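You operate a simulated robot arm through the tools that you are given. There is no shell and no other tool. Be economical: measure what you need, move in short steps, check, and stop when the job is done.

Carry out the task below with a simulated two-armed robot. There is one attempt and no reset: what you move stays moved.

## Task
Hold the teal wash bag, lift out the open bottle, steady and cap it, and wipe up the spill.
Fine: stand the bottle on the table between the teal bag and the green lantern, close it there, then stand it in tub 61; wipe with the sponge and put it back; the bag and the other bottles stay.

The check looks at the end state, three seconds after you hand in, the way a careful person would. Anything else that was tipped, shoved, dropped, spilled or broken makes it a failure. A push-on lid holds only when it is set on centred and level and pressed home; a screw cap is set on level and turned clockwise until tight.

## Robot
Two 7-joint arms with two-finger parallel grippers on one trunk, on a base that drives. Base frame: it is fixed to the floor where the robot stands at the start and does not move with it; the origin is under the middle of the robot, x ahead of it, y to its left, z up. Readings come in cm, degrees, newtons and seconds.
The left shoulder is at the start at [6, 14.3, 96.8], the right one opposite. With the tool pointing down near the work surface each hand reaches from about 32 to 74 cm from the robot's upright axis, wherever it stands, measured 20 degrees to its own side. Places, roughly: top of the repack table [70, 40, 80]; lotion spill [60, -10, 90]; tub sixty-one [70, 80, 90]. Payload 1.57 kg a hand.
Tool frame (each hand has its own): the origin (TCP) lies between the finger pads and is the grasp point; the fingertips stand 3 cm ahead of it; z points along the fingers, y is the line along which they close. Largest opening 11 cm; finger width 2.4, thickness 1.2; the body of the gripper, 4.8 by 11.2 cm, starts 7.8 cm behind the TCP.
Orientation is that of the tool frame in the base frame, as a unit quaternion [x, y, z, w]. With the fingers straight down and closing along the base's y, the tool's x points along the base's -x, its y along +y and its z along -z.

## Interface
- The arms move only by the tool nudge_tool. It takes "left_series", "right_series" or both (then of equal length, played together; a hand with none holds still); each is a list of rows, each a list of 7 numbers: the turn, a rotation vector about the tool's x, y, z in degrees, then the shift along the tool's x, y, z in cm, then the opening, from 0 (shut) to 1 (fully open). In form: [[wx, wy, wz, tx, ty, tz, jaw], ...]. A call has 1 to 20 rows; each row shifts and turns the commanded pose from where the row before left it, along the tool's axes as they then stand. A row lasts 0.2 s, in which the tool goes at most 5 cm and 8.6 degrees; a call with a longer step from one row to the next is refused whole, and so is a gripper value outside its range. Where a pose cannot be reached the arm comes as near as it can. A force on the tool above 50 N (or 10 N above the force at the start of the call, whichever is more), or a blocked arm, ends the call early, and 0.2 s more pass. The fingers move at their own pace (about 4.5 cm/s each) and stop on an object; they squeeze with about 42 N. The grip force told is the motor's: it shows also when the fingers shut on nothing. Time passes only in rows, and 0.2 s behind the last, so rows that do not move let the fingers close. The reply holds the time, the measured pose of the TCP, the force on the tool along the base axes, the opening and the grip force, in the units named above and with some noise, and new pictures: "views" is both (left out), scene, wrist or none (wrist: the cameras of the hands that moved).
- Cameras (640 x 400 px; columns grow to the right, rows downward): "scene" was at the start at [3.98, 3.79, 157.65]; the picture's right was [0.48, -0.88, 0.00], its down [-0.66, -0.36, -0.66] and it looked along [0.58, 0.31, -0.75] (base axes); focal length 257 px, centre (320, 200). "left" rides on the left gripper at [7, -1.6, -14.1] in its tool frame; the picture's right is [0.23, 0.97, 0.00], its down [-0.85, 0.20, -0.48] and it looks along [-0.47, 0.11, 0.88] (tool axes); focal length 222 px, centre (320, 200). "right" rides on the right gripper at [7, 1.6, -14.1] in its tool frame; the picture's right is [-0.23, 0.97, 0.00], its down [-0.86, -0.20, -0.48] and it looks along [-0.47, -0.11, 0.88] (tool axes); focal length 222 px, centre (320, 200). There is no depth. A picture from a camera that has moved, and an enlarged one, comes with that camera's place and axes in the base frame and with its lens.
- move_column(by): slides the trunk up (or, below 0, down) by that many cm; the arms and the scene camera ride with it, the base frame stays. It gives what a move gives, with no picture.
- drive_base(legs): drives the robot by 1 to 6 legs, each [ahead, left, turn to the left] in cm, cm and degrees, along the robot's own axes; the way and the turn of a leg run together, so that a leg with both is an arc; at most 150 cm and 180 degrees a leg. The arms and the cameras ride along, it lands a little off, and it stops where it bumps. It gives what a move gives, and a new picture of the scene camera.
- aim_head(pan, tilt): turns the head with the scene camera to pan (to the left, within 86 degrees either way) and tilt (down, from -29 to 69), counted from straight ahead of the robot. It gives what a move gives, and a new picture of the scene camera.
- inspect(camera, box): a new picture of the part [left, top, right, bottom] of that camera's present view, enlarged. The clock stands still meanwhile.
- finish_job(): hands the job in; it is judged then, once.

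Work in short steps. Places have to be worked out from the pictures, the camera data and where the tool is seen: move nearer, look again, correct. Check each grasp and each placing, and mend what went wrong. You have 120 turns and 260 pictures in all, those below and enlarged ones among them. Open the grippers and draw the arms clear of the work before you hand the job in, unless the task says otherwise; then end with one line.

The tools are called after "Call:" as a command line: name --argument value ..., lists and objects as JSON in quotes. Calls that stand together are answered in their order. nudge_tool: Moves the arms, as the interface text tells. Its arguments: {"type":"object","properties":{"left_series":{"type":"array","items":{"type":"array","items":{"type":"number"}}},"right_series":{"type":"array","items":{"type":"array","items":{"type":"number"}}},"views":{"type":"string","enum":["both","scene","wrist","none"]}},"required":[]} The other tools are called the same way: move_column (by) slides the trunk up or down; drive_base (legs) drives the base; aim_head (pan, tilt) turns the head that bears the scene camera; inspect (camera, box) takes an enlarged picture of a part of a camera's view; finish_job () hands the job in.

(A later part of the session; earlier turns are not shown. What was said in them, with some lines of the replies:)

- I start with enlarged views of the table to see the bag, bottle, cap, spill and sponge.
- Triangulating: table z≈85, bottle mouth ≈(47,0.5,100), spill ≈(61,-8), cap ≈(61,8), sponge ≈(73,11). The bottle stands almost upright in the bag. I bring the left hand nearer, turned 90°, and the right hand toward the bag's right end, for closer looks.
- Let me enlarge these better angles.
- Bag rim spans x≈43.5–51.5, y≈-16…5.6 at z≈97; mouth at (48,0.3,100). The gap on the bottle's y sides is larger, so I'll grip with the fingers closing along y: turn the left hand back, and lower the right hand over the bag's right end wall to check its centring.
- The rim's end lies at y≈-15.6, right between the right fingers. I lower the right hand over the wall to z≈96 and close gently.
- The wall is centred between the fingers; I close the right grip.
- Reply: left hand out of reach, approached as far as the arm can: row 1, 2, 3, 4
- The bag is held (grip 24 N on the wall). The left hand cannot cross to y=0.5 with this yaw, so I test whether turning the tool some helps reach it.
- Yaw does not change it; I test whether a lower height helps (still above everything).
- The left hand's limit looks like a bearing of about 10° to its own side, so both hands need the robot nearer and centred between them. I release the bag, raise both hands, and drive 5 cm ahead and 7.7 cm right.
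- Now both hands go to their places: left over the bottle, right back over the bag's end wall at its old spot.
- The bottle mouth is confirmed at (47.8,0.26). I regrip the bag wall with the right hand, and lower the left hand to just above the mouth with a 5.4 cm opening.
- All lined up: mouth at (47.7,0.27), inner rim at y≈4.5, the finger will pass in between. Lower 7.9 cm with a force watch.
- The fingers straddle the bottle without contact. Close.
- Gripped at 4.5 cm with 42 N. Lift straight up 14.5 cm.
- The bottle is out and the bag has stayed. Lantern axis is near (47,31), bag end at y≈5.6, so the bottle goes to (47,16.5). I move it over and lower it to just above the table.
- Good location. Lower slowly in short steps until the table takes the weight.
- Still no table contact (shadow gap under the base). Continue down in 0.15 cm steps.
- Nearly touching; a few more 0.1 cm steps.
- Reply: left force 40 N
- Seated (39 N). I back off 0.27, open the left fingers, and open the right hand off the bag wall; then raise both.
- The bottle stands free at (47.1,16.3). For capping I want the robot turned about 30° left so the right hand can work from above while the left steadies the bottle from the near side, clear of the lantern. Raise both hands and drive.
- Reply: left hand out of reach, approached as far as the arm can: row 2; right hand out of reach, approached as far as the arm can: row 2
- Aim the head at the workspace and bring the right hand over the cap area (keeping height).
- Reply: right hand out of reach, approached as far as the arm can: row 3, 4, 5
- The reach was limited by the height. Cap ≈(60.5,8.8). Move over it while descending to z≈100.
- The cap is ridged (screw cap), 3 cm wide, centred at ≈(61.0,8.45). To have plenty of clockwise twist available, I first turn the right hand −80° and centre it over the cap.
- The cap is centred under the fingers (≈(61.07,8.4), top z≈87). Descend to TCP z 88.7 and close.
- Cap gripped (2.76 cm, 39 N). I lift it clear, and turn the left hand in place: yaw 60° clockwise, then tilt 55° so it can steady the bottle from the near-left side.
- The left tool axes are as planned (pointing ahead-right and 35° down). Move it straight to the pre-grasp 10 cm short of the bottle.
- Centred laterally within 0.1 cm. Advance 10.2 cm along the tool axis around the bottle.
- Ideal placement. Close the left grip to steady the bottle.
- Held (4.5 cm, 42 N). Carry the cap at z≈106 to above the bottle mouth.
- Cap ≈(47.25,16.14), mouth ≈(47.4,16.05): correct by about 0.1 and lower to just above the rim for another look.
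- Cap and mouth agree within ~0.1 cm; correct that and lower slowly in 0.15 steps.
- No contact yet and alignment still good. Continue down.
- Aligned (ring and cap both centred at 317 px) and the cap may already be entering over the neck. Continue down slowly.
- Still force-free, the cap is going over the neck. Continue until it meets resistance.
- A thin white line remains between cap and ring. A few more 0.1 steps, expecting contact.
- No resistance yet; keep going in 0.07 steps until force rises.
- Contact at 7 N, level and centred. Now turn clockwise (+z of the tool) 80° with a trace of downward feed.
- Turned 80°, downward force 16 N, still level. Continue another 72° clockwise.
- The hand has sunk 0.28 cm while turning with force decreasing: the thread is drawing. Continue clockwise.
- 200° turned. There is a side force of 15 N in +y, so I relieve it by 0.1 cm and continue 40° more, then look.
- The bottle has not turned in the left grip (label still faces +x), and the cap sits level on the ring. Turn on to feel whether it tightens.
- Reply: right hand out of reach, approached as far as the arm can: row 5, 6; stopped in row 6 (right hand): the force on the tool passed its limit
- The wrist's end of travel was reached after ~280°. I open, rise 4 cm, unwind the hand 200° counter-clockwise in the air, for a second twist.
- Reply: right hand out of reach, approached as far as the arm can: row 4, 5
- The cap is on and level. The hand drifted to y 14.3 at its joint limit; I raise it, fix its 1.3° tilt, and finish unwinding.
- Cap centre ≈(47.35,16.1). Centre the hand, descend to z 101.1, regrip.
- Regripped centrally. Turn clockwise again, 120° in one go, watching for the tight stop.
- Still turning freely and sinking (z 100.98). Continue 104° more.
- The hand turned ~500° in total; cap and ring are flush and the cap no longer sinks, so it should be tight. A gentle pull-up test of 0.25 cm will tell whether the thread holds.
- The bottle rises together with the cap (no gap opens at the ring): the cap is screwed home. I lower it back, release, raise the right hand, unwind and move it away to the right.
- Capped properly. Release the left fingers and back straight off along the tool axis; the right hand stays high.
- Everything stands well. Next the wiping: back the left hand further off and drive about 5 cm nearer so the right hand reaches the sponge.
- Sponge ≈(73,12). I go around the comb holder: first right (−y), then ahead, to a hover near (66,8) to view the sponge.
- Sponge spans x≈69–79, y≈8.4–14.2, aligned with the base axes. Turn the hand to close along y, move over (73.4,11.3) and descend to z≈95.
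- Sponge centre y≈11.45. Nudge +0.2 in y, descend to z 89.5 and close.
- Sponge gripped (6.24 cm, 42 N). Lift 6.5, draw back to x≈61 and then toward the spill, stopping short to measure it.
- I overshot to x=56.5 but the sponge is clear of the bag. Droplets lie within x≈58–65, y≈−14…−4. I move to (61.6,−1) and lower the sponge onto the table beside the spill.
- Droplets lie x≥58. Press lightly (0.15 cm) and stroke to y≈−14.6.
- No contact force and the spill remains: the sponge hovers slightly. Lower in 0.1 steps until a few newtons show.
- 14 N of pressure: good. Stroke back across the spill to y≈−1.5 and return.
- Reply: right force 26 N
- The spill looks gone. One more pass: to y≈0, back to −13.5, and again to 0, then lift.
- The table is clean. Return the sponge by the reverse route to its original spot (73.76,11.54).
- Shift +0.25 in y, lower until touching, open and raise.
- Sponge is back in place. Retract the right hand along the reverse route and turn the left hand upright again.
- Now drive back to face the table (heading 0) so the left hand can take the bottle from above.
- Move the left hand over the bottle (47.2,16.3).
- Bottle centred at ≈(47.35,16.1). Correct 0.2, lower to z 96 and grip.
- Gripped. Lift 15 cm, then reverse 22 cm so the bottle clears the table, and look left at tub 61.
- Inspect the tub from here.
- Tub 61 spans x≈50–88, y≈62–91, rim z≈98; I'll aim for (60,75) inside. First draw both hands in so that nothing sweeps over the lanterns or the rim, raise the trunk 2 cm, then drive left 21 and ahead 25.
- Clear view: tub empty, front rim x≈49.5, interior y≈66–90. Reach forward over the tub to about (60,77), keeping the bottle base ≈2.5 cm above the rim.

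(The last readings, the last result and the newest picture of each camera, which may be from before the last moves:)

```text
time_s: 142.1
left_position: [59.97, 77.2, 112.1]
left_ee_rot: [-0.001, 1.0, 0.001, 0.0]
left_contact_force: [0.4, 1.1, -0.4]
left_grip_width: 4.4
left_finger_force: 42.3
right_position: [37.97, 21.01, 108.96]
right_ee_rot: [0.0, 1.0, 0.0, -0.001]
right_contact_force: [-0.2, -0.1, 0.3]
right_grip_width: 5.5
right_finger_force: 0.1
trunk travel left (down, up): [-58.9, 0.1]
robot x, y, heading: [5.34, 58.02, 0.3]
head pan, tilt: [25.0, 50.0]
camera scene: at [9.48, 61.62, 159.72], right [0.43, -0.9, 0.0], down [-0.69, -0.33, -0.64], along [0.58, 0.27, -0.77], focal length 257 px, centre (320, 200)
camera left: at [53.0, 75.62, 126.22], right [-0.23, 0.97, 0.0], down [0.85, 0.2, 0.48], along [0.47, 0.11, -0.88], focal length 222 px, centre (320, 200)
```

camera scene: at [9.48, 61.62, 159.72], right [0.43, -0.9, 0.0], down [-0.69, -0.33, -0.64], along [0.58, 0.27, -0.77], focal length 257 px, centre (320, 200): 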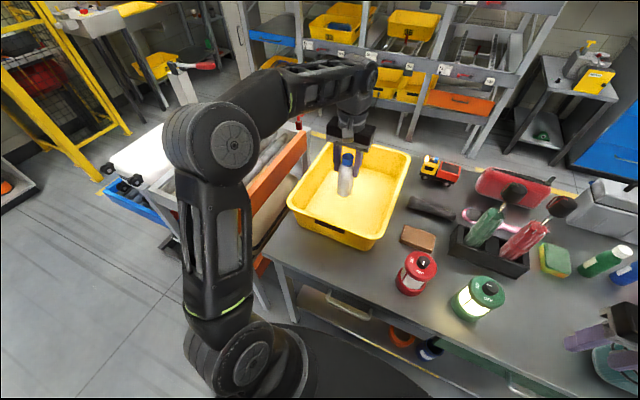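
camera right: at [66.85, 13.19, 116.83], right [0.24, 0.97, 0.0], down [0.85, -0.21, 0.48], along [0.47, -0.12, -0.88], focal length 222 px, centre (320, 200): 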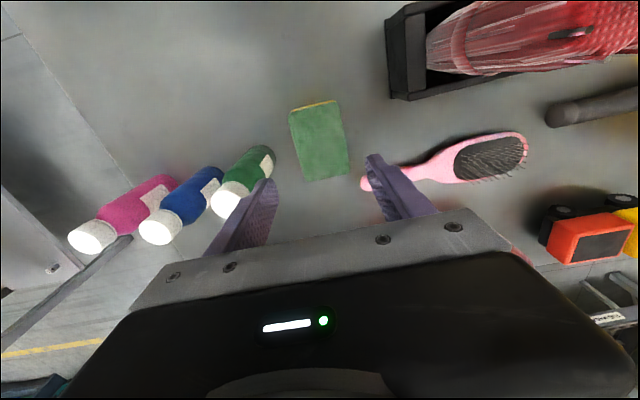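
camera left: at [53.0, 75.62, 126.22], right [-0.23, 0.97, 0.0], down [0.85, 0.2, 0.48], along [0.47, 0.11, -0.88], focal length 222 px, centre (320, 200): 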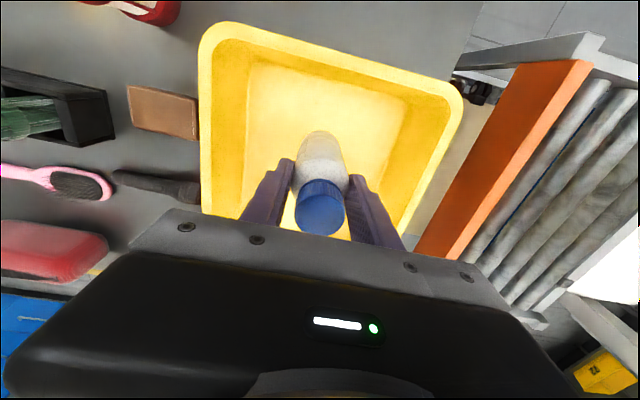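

The bottle is over the tub floor. Lower 13.5 cm, then creep to contact.

Call:
nudge_tool --left_series '[[0, 0, 0, 0, 0, 2, 0.25], [0, 0, 0, 0, 0, 2, 0.25], [0, 0, 0, 0, 0, 2, 0.25], [0, 0, 0, 0, 0, 2, 0.25], [0, 0, 0, 0, 0, 2, 0.25], [0, 0, 0, 0, 0, 1.5, 0.25], [0, 0, 0, 0, 0, 1, 0.25], [0, 0, 0, 0, 0, 0.5, 0.25], [0, 0, 0, 0, 0, 0.3, 0.25], [0, 0, 0, 0, 0, 0, 0.25]]'

Call:
inspect --camera "scene" --box '[290, 120, 420, 230]'

```text
time_s: 144.3
left_position: [60.04, 77.42, 98.85]
left_ee_rot: [-0.001, 1.0, 0.001, 0.001]
left_contact_force: [0.2, -0.2, -1.1]
left_grip_width: 4.38
left_finger_force: 41.5
right_position: [37.92, 20.94, 108.94]
right_ee_rot: [0.0, 1.0, -0.001, -0.002]
right_contact_force: [0.3, -0.4, 0.7]
right_grip_width: 5.48
right_finger_force: 0.0
trunk travel left (down, up): [-58.9, 0.1]
robot x, y, heading: [5.5, 58.36, 0.4]
head pan, tilt: [25.0, 50.0]
camera scene: at [9.53, 61.61, 159.72], right [0.43, -0.9, 0.0], down [-0.69, -0.33, -0.64], along [0.58, 0.27, -0.77], focal length 257 px, centre (320, 200)
camera left: at [53.05, 75.7, 112.93], right [-0.23, 0.97, 0.0], down [0.85, 0.2, 0.48], along [0.47, 0.11, -0.88], focal length 222 px, centre (320, 200)
```

scene: 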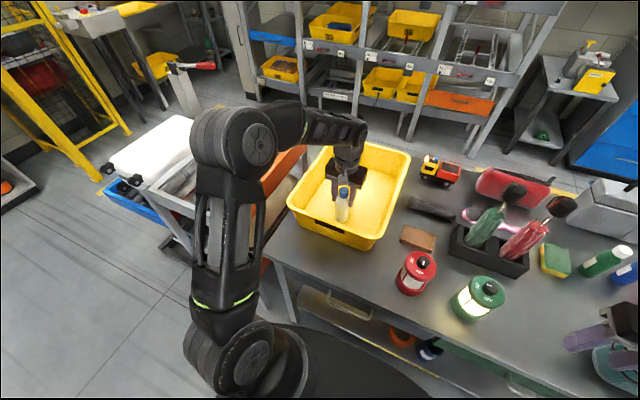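
left: 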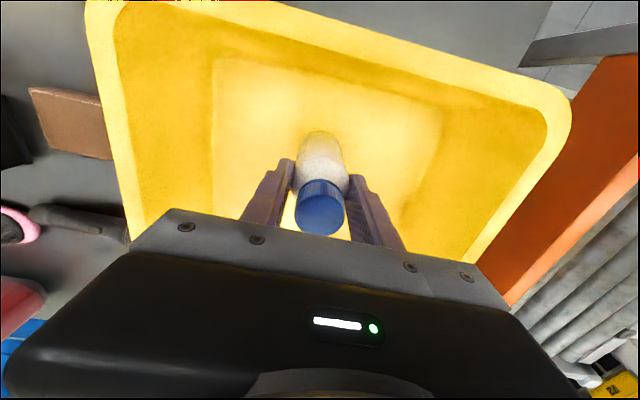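

```text
3.64 times, centred on (355, 175) of scene
camera zoom: at [9.53, 61.61, 159.72], right [0.43, -0.9, 0.0], down [-0.69, -0.33, -0.64], along [0.58, 0.27, -0.77], focal length 934 px, centre (193, 291)
```

zoom: 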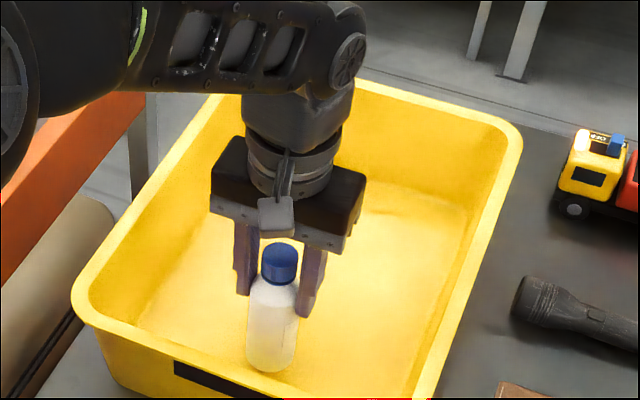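

Creep down in 0.2 steps until contact.

Call:
nudge_tool --left_series '[[0, 0, 0, 0, 0, 0.3, 0.25], [0, 0, 0, 0, 0, 0.3, 0.25], [0, 0, 0, 0, 0, 0.2, 0.25], [0, 0, 0, 0, 0, 0.2, 0.25], [0, 0, 0, 0, 0, 0.15, 0.25], [0, 0, 0, 0, 0, 0, 0.25]]' --views "none"

Call:
inspect --camera "scene" --box '[320, 170, 370, 230]'

```text
time_s: 145.7
left_position: [59.85, 77.23, 97.68]
left_ee_rot: [-0.002, 1.0, 0.001, 0.001]
left_contact_force: [-0.5, 0.1, -0.8]
left_grip_width: 4.38
left_finger_force: 41.4
right_position: [37.93, 21.04, 108.92]
right_ee_rot: [-0.001, 1.0, -0.001, -0.002]
right_contact_force: [0.1, -0.4, -0.1]
right_grip_width: 5.49
right_finger_force: 0.2
trunk travel left (down, up): [-58.9, 0.1]
robot x, y, heading: [5.47, 58.23, 0.2]
head pan, tilt: [25.0, 50.0]
```

```text
6.67 times, centred on (345, 200) of scene
camera zoom: at [9.54, 61.61, 159.72], right [0.43, -0.9, 0.0], down [-0.69, -0.33, -0.64], along [0.58, 0.27, -0.77], focal length 1713 px, centre (153, 200)
```

zoom: 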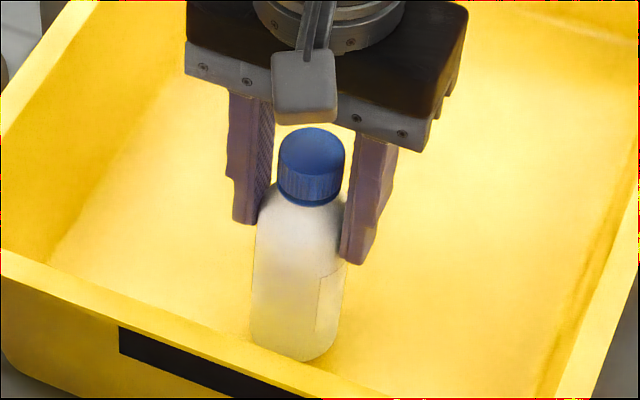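

Not yet down. Continue in 0.15 steps.

Call:
nudge_tool --left_series '[[0, 0, 0, 0, 0, 0.2, 0.25], [0, 0, 0, 0, 0, 0.15, 0.25], [0, 0, 0, 0, 0, 0.15, 0.25], [0, 0, 0, 0, 0, 0.15, 0.25], [0, 0, 0, 0, 0, 0, 0.25]]' --views "none"

```text
time_s: 146.9
left_position: [60.11, 77.36, 96.98]
left_ee_rot: [-0.001, 1.0, 0.001, 0.001]
left_contact_force: [0.3, 0.1, -1.8]
left_grip_width: 4.4
left_finger_force: 41.5
right_position: [38.01, 20.92, 108.87]
right_ee_rot: [0.0, 1.0, -0.002, -0.001]
right_contact_force: [0.5, -0.4, -0.7]
right_grip_width: 5.51
right_finger_force: 0.0
trunk travel left (down, up): [-58.9, 0.1]
robot x, y, heading: [5.16, 58.42, 0.2]
head pan, tilt: [25.0, 50.0]
```

Call:
nudge_tool --left_series '[[0, 0, 0, 0, 0, 0.12, 0.25], [0, 0, 0, 0, 0, 0.12, 0.25], [0, 0, 0, 0, 0, 0.12, 0.25], [0, 0, 0, 0, 0, 0, 0.25]]' --views "none"

```text
time_s: 147.9
left_position: [59.89, 77.24, 96.99]
left_ee_rot: [-0.002, 1.0, 0.0, 0.003]
left_contact_force: [-3.0, 3.2, 21.0]
left_grip_width: 4.37
left_finger_force: 41.9
right_position: [37.8, 20.96, 108.96]
right_ee_rot: [0.0, 1.0, 0.0, 0.0]
right_contact_force: [0.2, -0.8, 0.1]
right_grip_width: 5.49
right_finger_force: 0.0
trunk travel left (down, up): [-58.9, 0.1]
robot x, y, heading: [5.61, 58.3, 0.4]
head pan, tilt: [25.0, 50.0]
```

The base is on the tub floor (21 N). Ease 0.15 up, open, and rise straight up.

Call:
nudge_tool --left_series '[[0, 0, 0, 0, 0, -0.15, 0.25], [0, 0, 0, 0, 0, 0, 0.32], [0, 0, 0, 0, 0, 0, 0.42], [0, 0, 0, 0, 0, 0, 0.5], [0, 0, 0, 0, 0, 0, 0.58], [0, 0, 0, 0, 0, 0, 0.58], [0, 0, 0, 0, 0, -1.5, 0.58], [0, 0, 0, 0, 0, -2.5, 0.58], [0, 0, 0, 0, 0, -4, 0.58], [0, 0, 0, 0, 0, -4, 0.58], [0, 0, 0, 0, 0, -2, 0.58]]'

Call:
inspect --camera "scene" --box '[300, 140, 400, 230]'

Call:
inspect --camera "left" --box '[220, 90, 420, 215]'

```text
time_s: 150.3
left_position: [60.05, 77.4, 110.91]
left_ee_rot: [0.0, 1.0, 0.001, 0.001]
left_contact_force: [0.7, -0.7, 0.3]
left_grip_width: 6.37
left_finger_force: 0.1
right_position: [38.05, 21.07, 108.9]
right_ee_rot: [0.0, 1.0, -0.001, -0.001]
right_contact_force: [0.0, 0.6, -0.6]
right_grip_width: 5.52
right_finger_force: 0.0
trunk travel left (down, up): [-58.9, 0.1]
robot x, y, heading: [5.32, 58.05, 0.3]
head pan, tilt: [25.0, 50.0]
camera scene: at [9.51, 61.6, 159.71], right [0.43, -0.9, 0.0], down [-0.69, -0.33, -0.64], along [0.58, 0.27, -0.77], focal length 257 px, centre (320, 200)
camera left: at [52.98, 75.67, 124.95], right [-0.23, 0.97, 0.0], down [0.85, 0.2, 0.48], along [0.47, 0.11, -0.88], focal length 222 px, centre (320, 200)
```

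scene: 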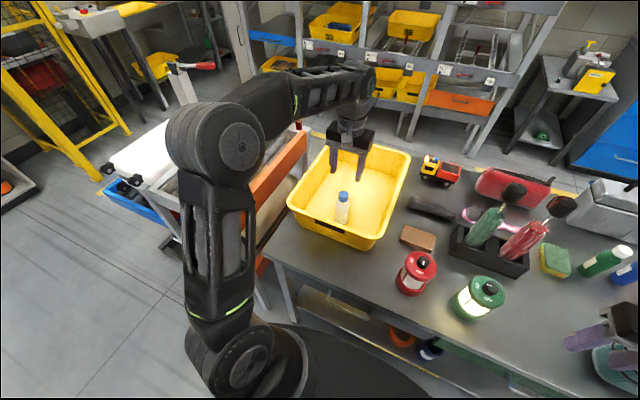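
left: 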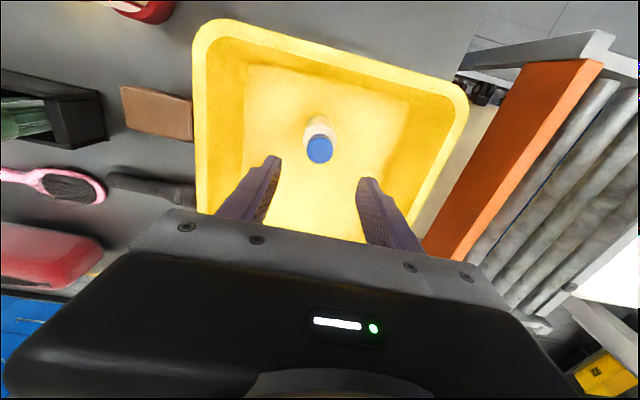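

```text
4.44 times, centred on (350, 185) of scene
camera zoom: at [9.51, 61.6, 159.71], right [0.43, -0.9, 0.0], down [-0.69, -0.33, -0.64], along [0.58, 0.27, -0.77], focal length 1142 px, centre (187, 267)
```

zoom: 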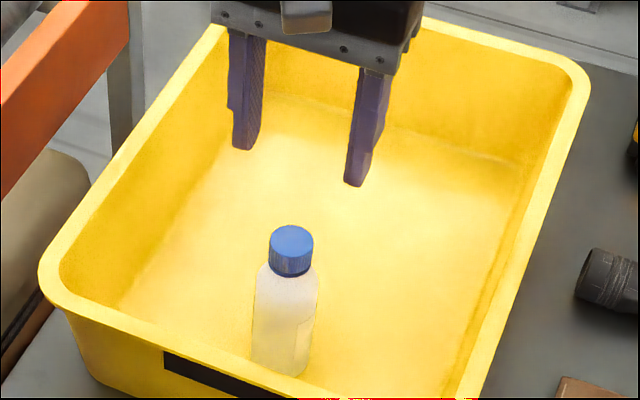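

```text
3.20 times, centred on (320, 152) of left
camera zoom: at [52.98, 75.67, 124.95], right [-0.23, 0.97, 0.0], down [0.85, 0.2, 0.48], along [0.47, 0.11, -0.88], focal length 711 px, centre (320, 352)
```

zoom: 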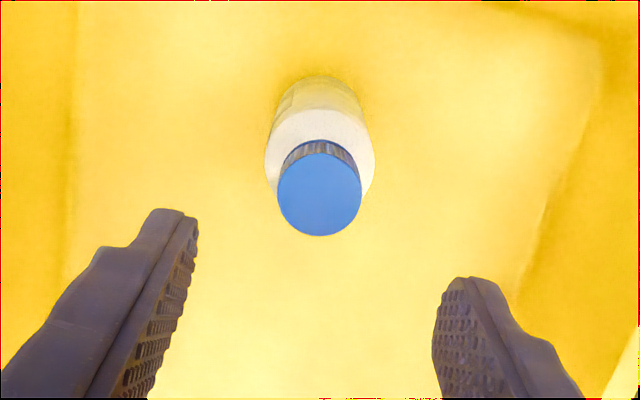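

The capped bottle stands upright in tub 61. Withdraw the left hand back over the front rim and drive back for a final check of the table.

Call:
nudge_tool --left_series '[[0, 0, 0, 3, 0, 0, 0.7], [0, 0, 0, 4, 0, 0, 0.8], [0, 0, 0, 4, 0, 0, 0.9], [0, 0, 0, 4, 0, 0, 1], [0, 0, 0, 2, 0, 0, 1]]' --right_series '[[0, 0, 0, 0, 0, 0, 0.6], [0, 0, 0, 0, 0, 0, 0.8], [0, 0, 0, 0, 0, 0, 0.9], [0, 0, 0, 0, 0, 0, 1], [0, 0, 0, 0, 0, 0, 1]]' --views "none"

Call:
drive_base --legs '[[-25, 0, 0]]'

Call:
aim_head --pan -10 --tilt 40

```text
time_s: 151.5
left_position: [43.0, 77.31, 110.81]
left_ee_rot: [0.0, 1.0, 0.001, 0.002]
left_contact_force: [-0.1, 0.3, -0.3]
left_grip_width: 11.0
left_finger_force: 0.1
right_position: [37.98, 20.87, 108.97]
right_ee_rot: [0.0, 1.0, -0.001, -0.001]
right_contact_force: [-1.0, 0.7, 0.0]
right_grip_width: 10.99
right_finger_force: 0.0
trunk travel left (down, up): [-58.9, 0.1]
robot x, y, heading: [5.48, 58.21, 0.4]
head pan, tilt: [25.0, 50.0]
```

```text
time_s: 153.3
left_position: [18.07, 77.16, 110.67]
left_ee_rot: [-0.001, 1.0, 0.001, 0.001]
left_contact_force: [-0.7, -0.7, -0.4]
left_grip_width: 11.04
left_finger_force: 0.1
right_position: [12.88, 20.86, 108.93]
right_ee_rot: [0.0, 1.0, -0.002, -0.002]
right_contact_force: [0.7, -0.3, -0.7]
right_grip_width: 11.01
right_finger_force: 0.1
trunk travel left (down, up): [-58.9, 0.1]
robot x, y, heading: [-19.42, 57.8, 0.5]
head pan, tilt: [25.0, 50.0]
camera scene: at [-15.61, 61.48, 159.72], right [0.43, -0.9, 0.0], down [-0.69, -0.33, -0.64], along [0.58, 0.27, -0.77], focal length 257 px, centre (320, 200)
```

scene: 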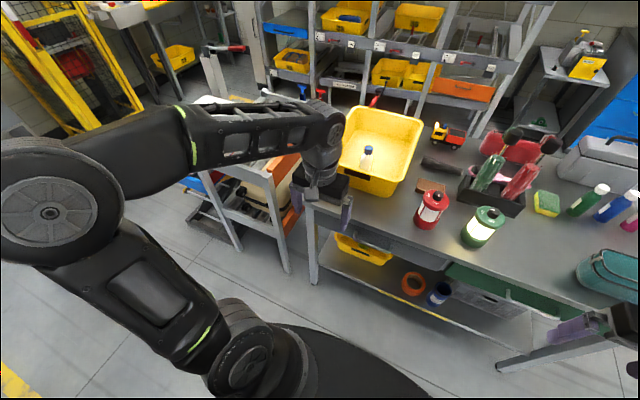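

```text
time_s: 154.3
left_position: [18.13, 77.24, 110.76]
left_ee_rot: [-0.001, 1.0, 0.001, 0.001]
left_contact_force: [-0.9, 0.1, -0.8]
left_grip_width: 10.99
left_finger_force: 0.1
right_position: [13.1, 20.76, 108.86]
right_ee_rot: [-0.001, 1.0, -0.001, -0.002]
right_contact_force: [-0.4, -0.4, 0.0]
right_grip_width: 11.0
right_finger_force: 0.1
trunk travel left (down, up): [-58.9, 0.1]
robot x, y, heading: [-19.05, 57.67, 0.2]
head pan, tilt: [-10.0, 40.0]
camera scene: at [-14.04, 56.76, 161.13], right [-0.17, -0.99, 0.0], down [-0.63, 0.11, -0.77], along [0.76, -0.13, -0.64], focal length 257 px, centre (320, 200)
```

scene: 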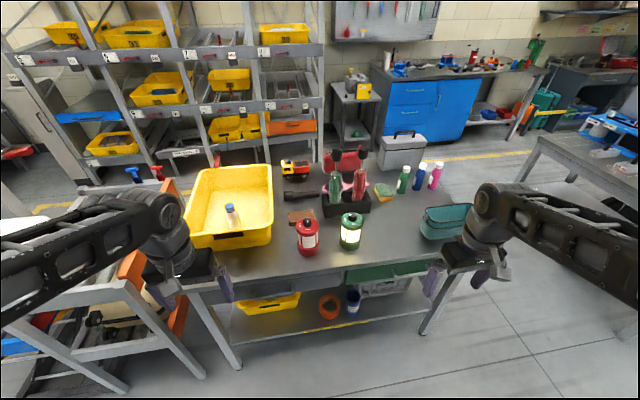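

Call:
inspect --camera "scene" --box '[340, 150, 490, 250]'

Call:
inspect --camera "scene" --box '[180, 160, 330, 260]'

```text
4.00 times, centred on (415, 200) of scene
camera zoom: at [-14.04, 56.76, 161.13], right [-0.17, -0.99, 0.0], down [-0.63, 0.11, -0.77], along [0.76, -0.13, -0.64], focal length 1028 px, centre (-60, 200)
```

zoom: 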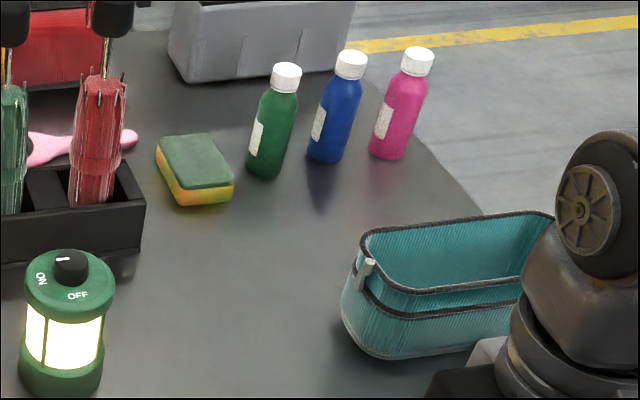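

```text
4.00 times, centred on (255, 210) of scene
camera zoom: at [-14.04, 56.76, 161.13], right [-0.17, -0.99, 0.0], down [-0.63, 0.11, -0.77], along [0.76, -0.13, -0.64], focal length 1028 px, centre (580, 160)
```

zoom: 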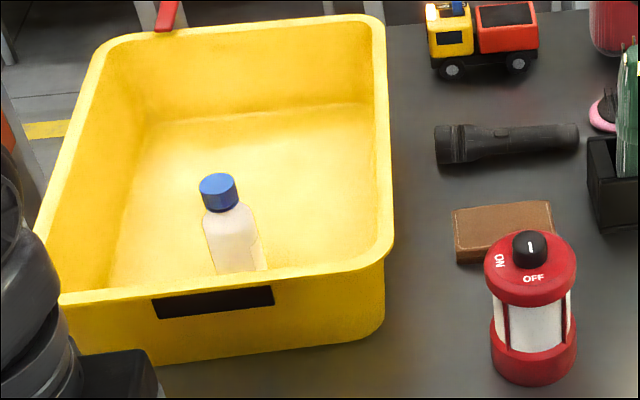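

The final look shows the spill gone, and the sponge, bag, other bottles and lanterns in place. The capped bottle stands in tub 61, both grippers are open and the arms are clear, so I hand in.

Call:
finish_job

```text
The job is handed in.
```

The job is done and handed in: the open bottle was lifted out of the held bag, screwed shut between the bag and the green lantern, and now stands in tub 61. The spill is wiped up, the sponge is back in its place, and the bag and other bottles have not moved.
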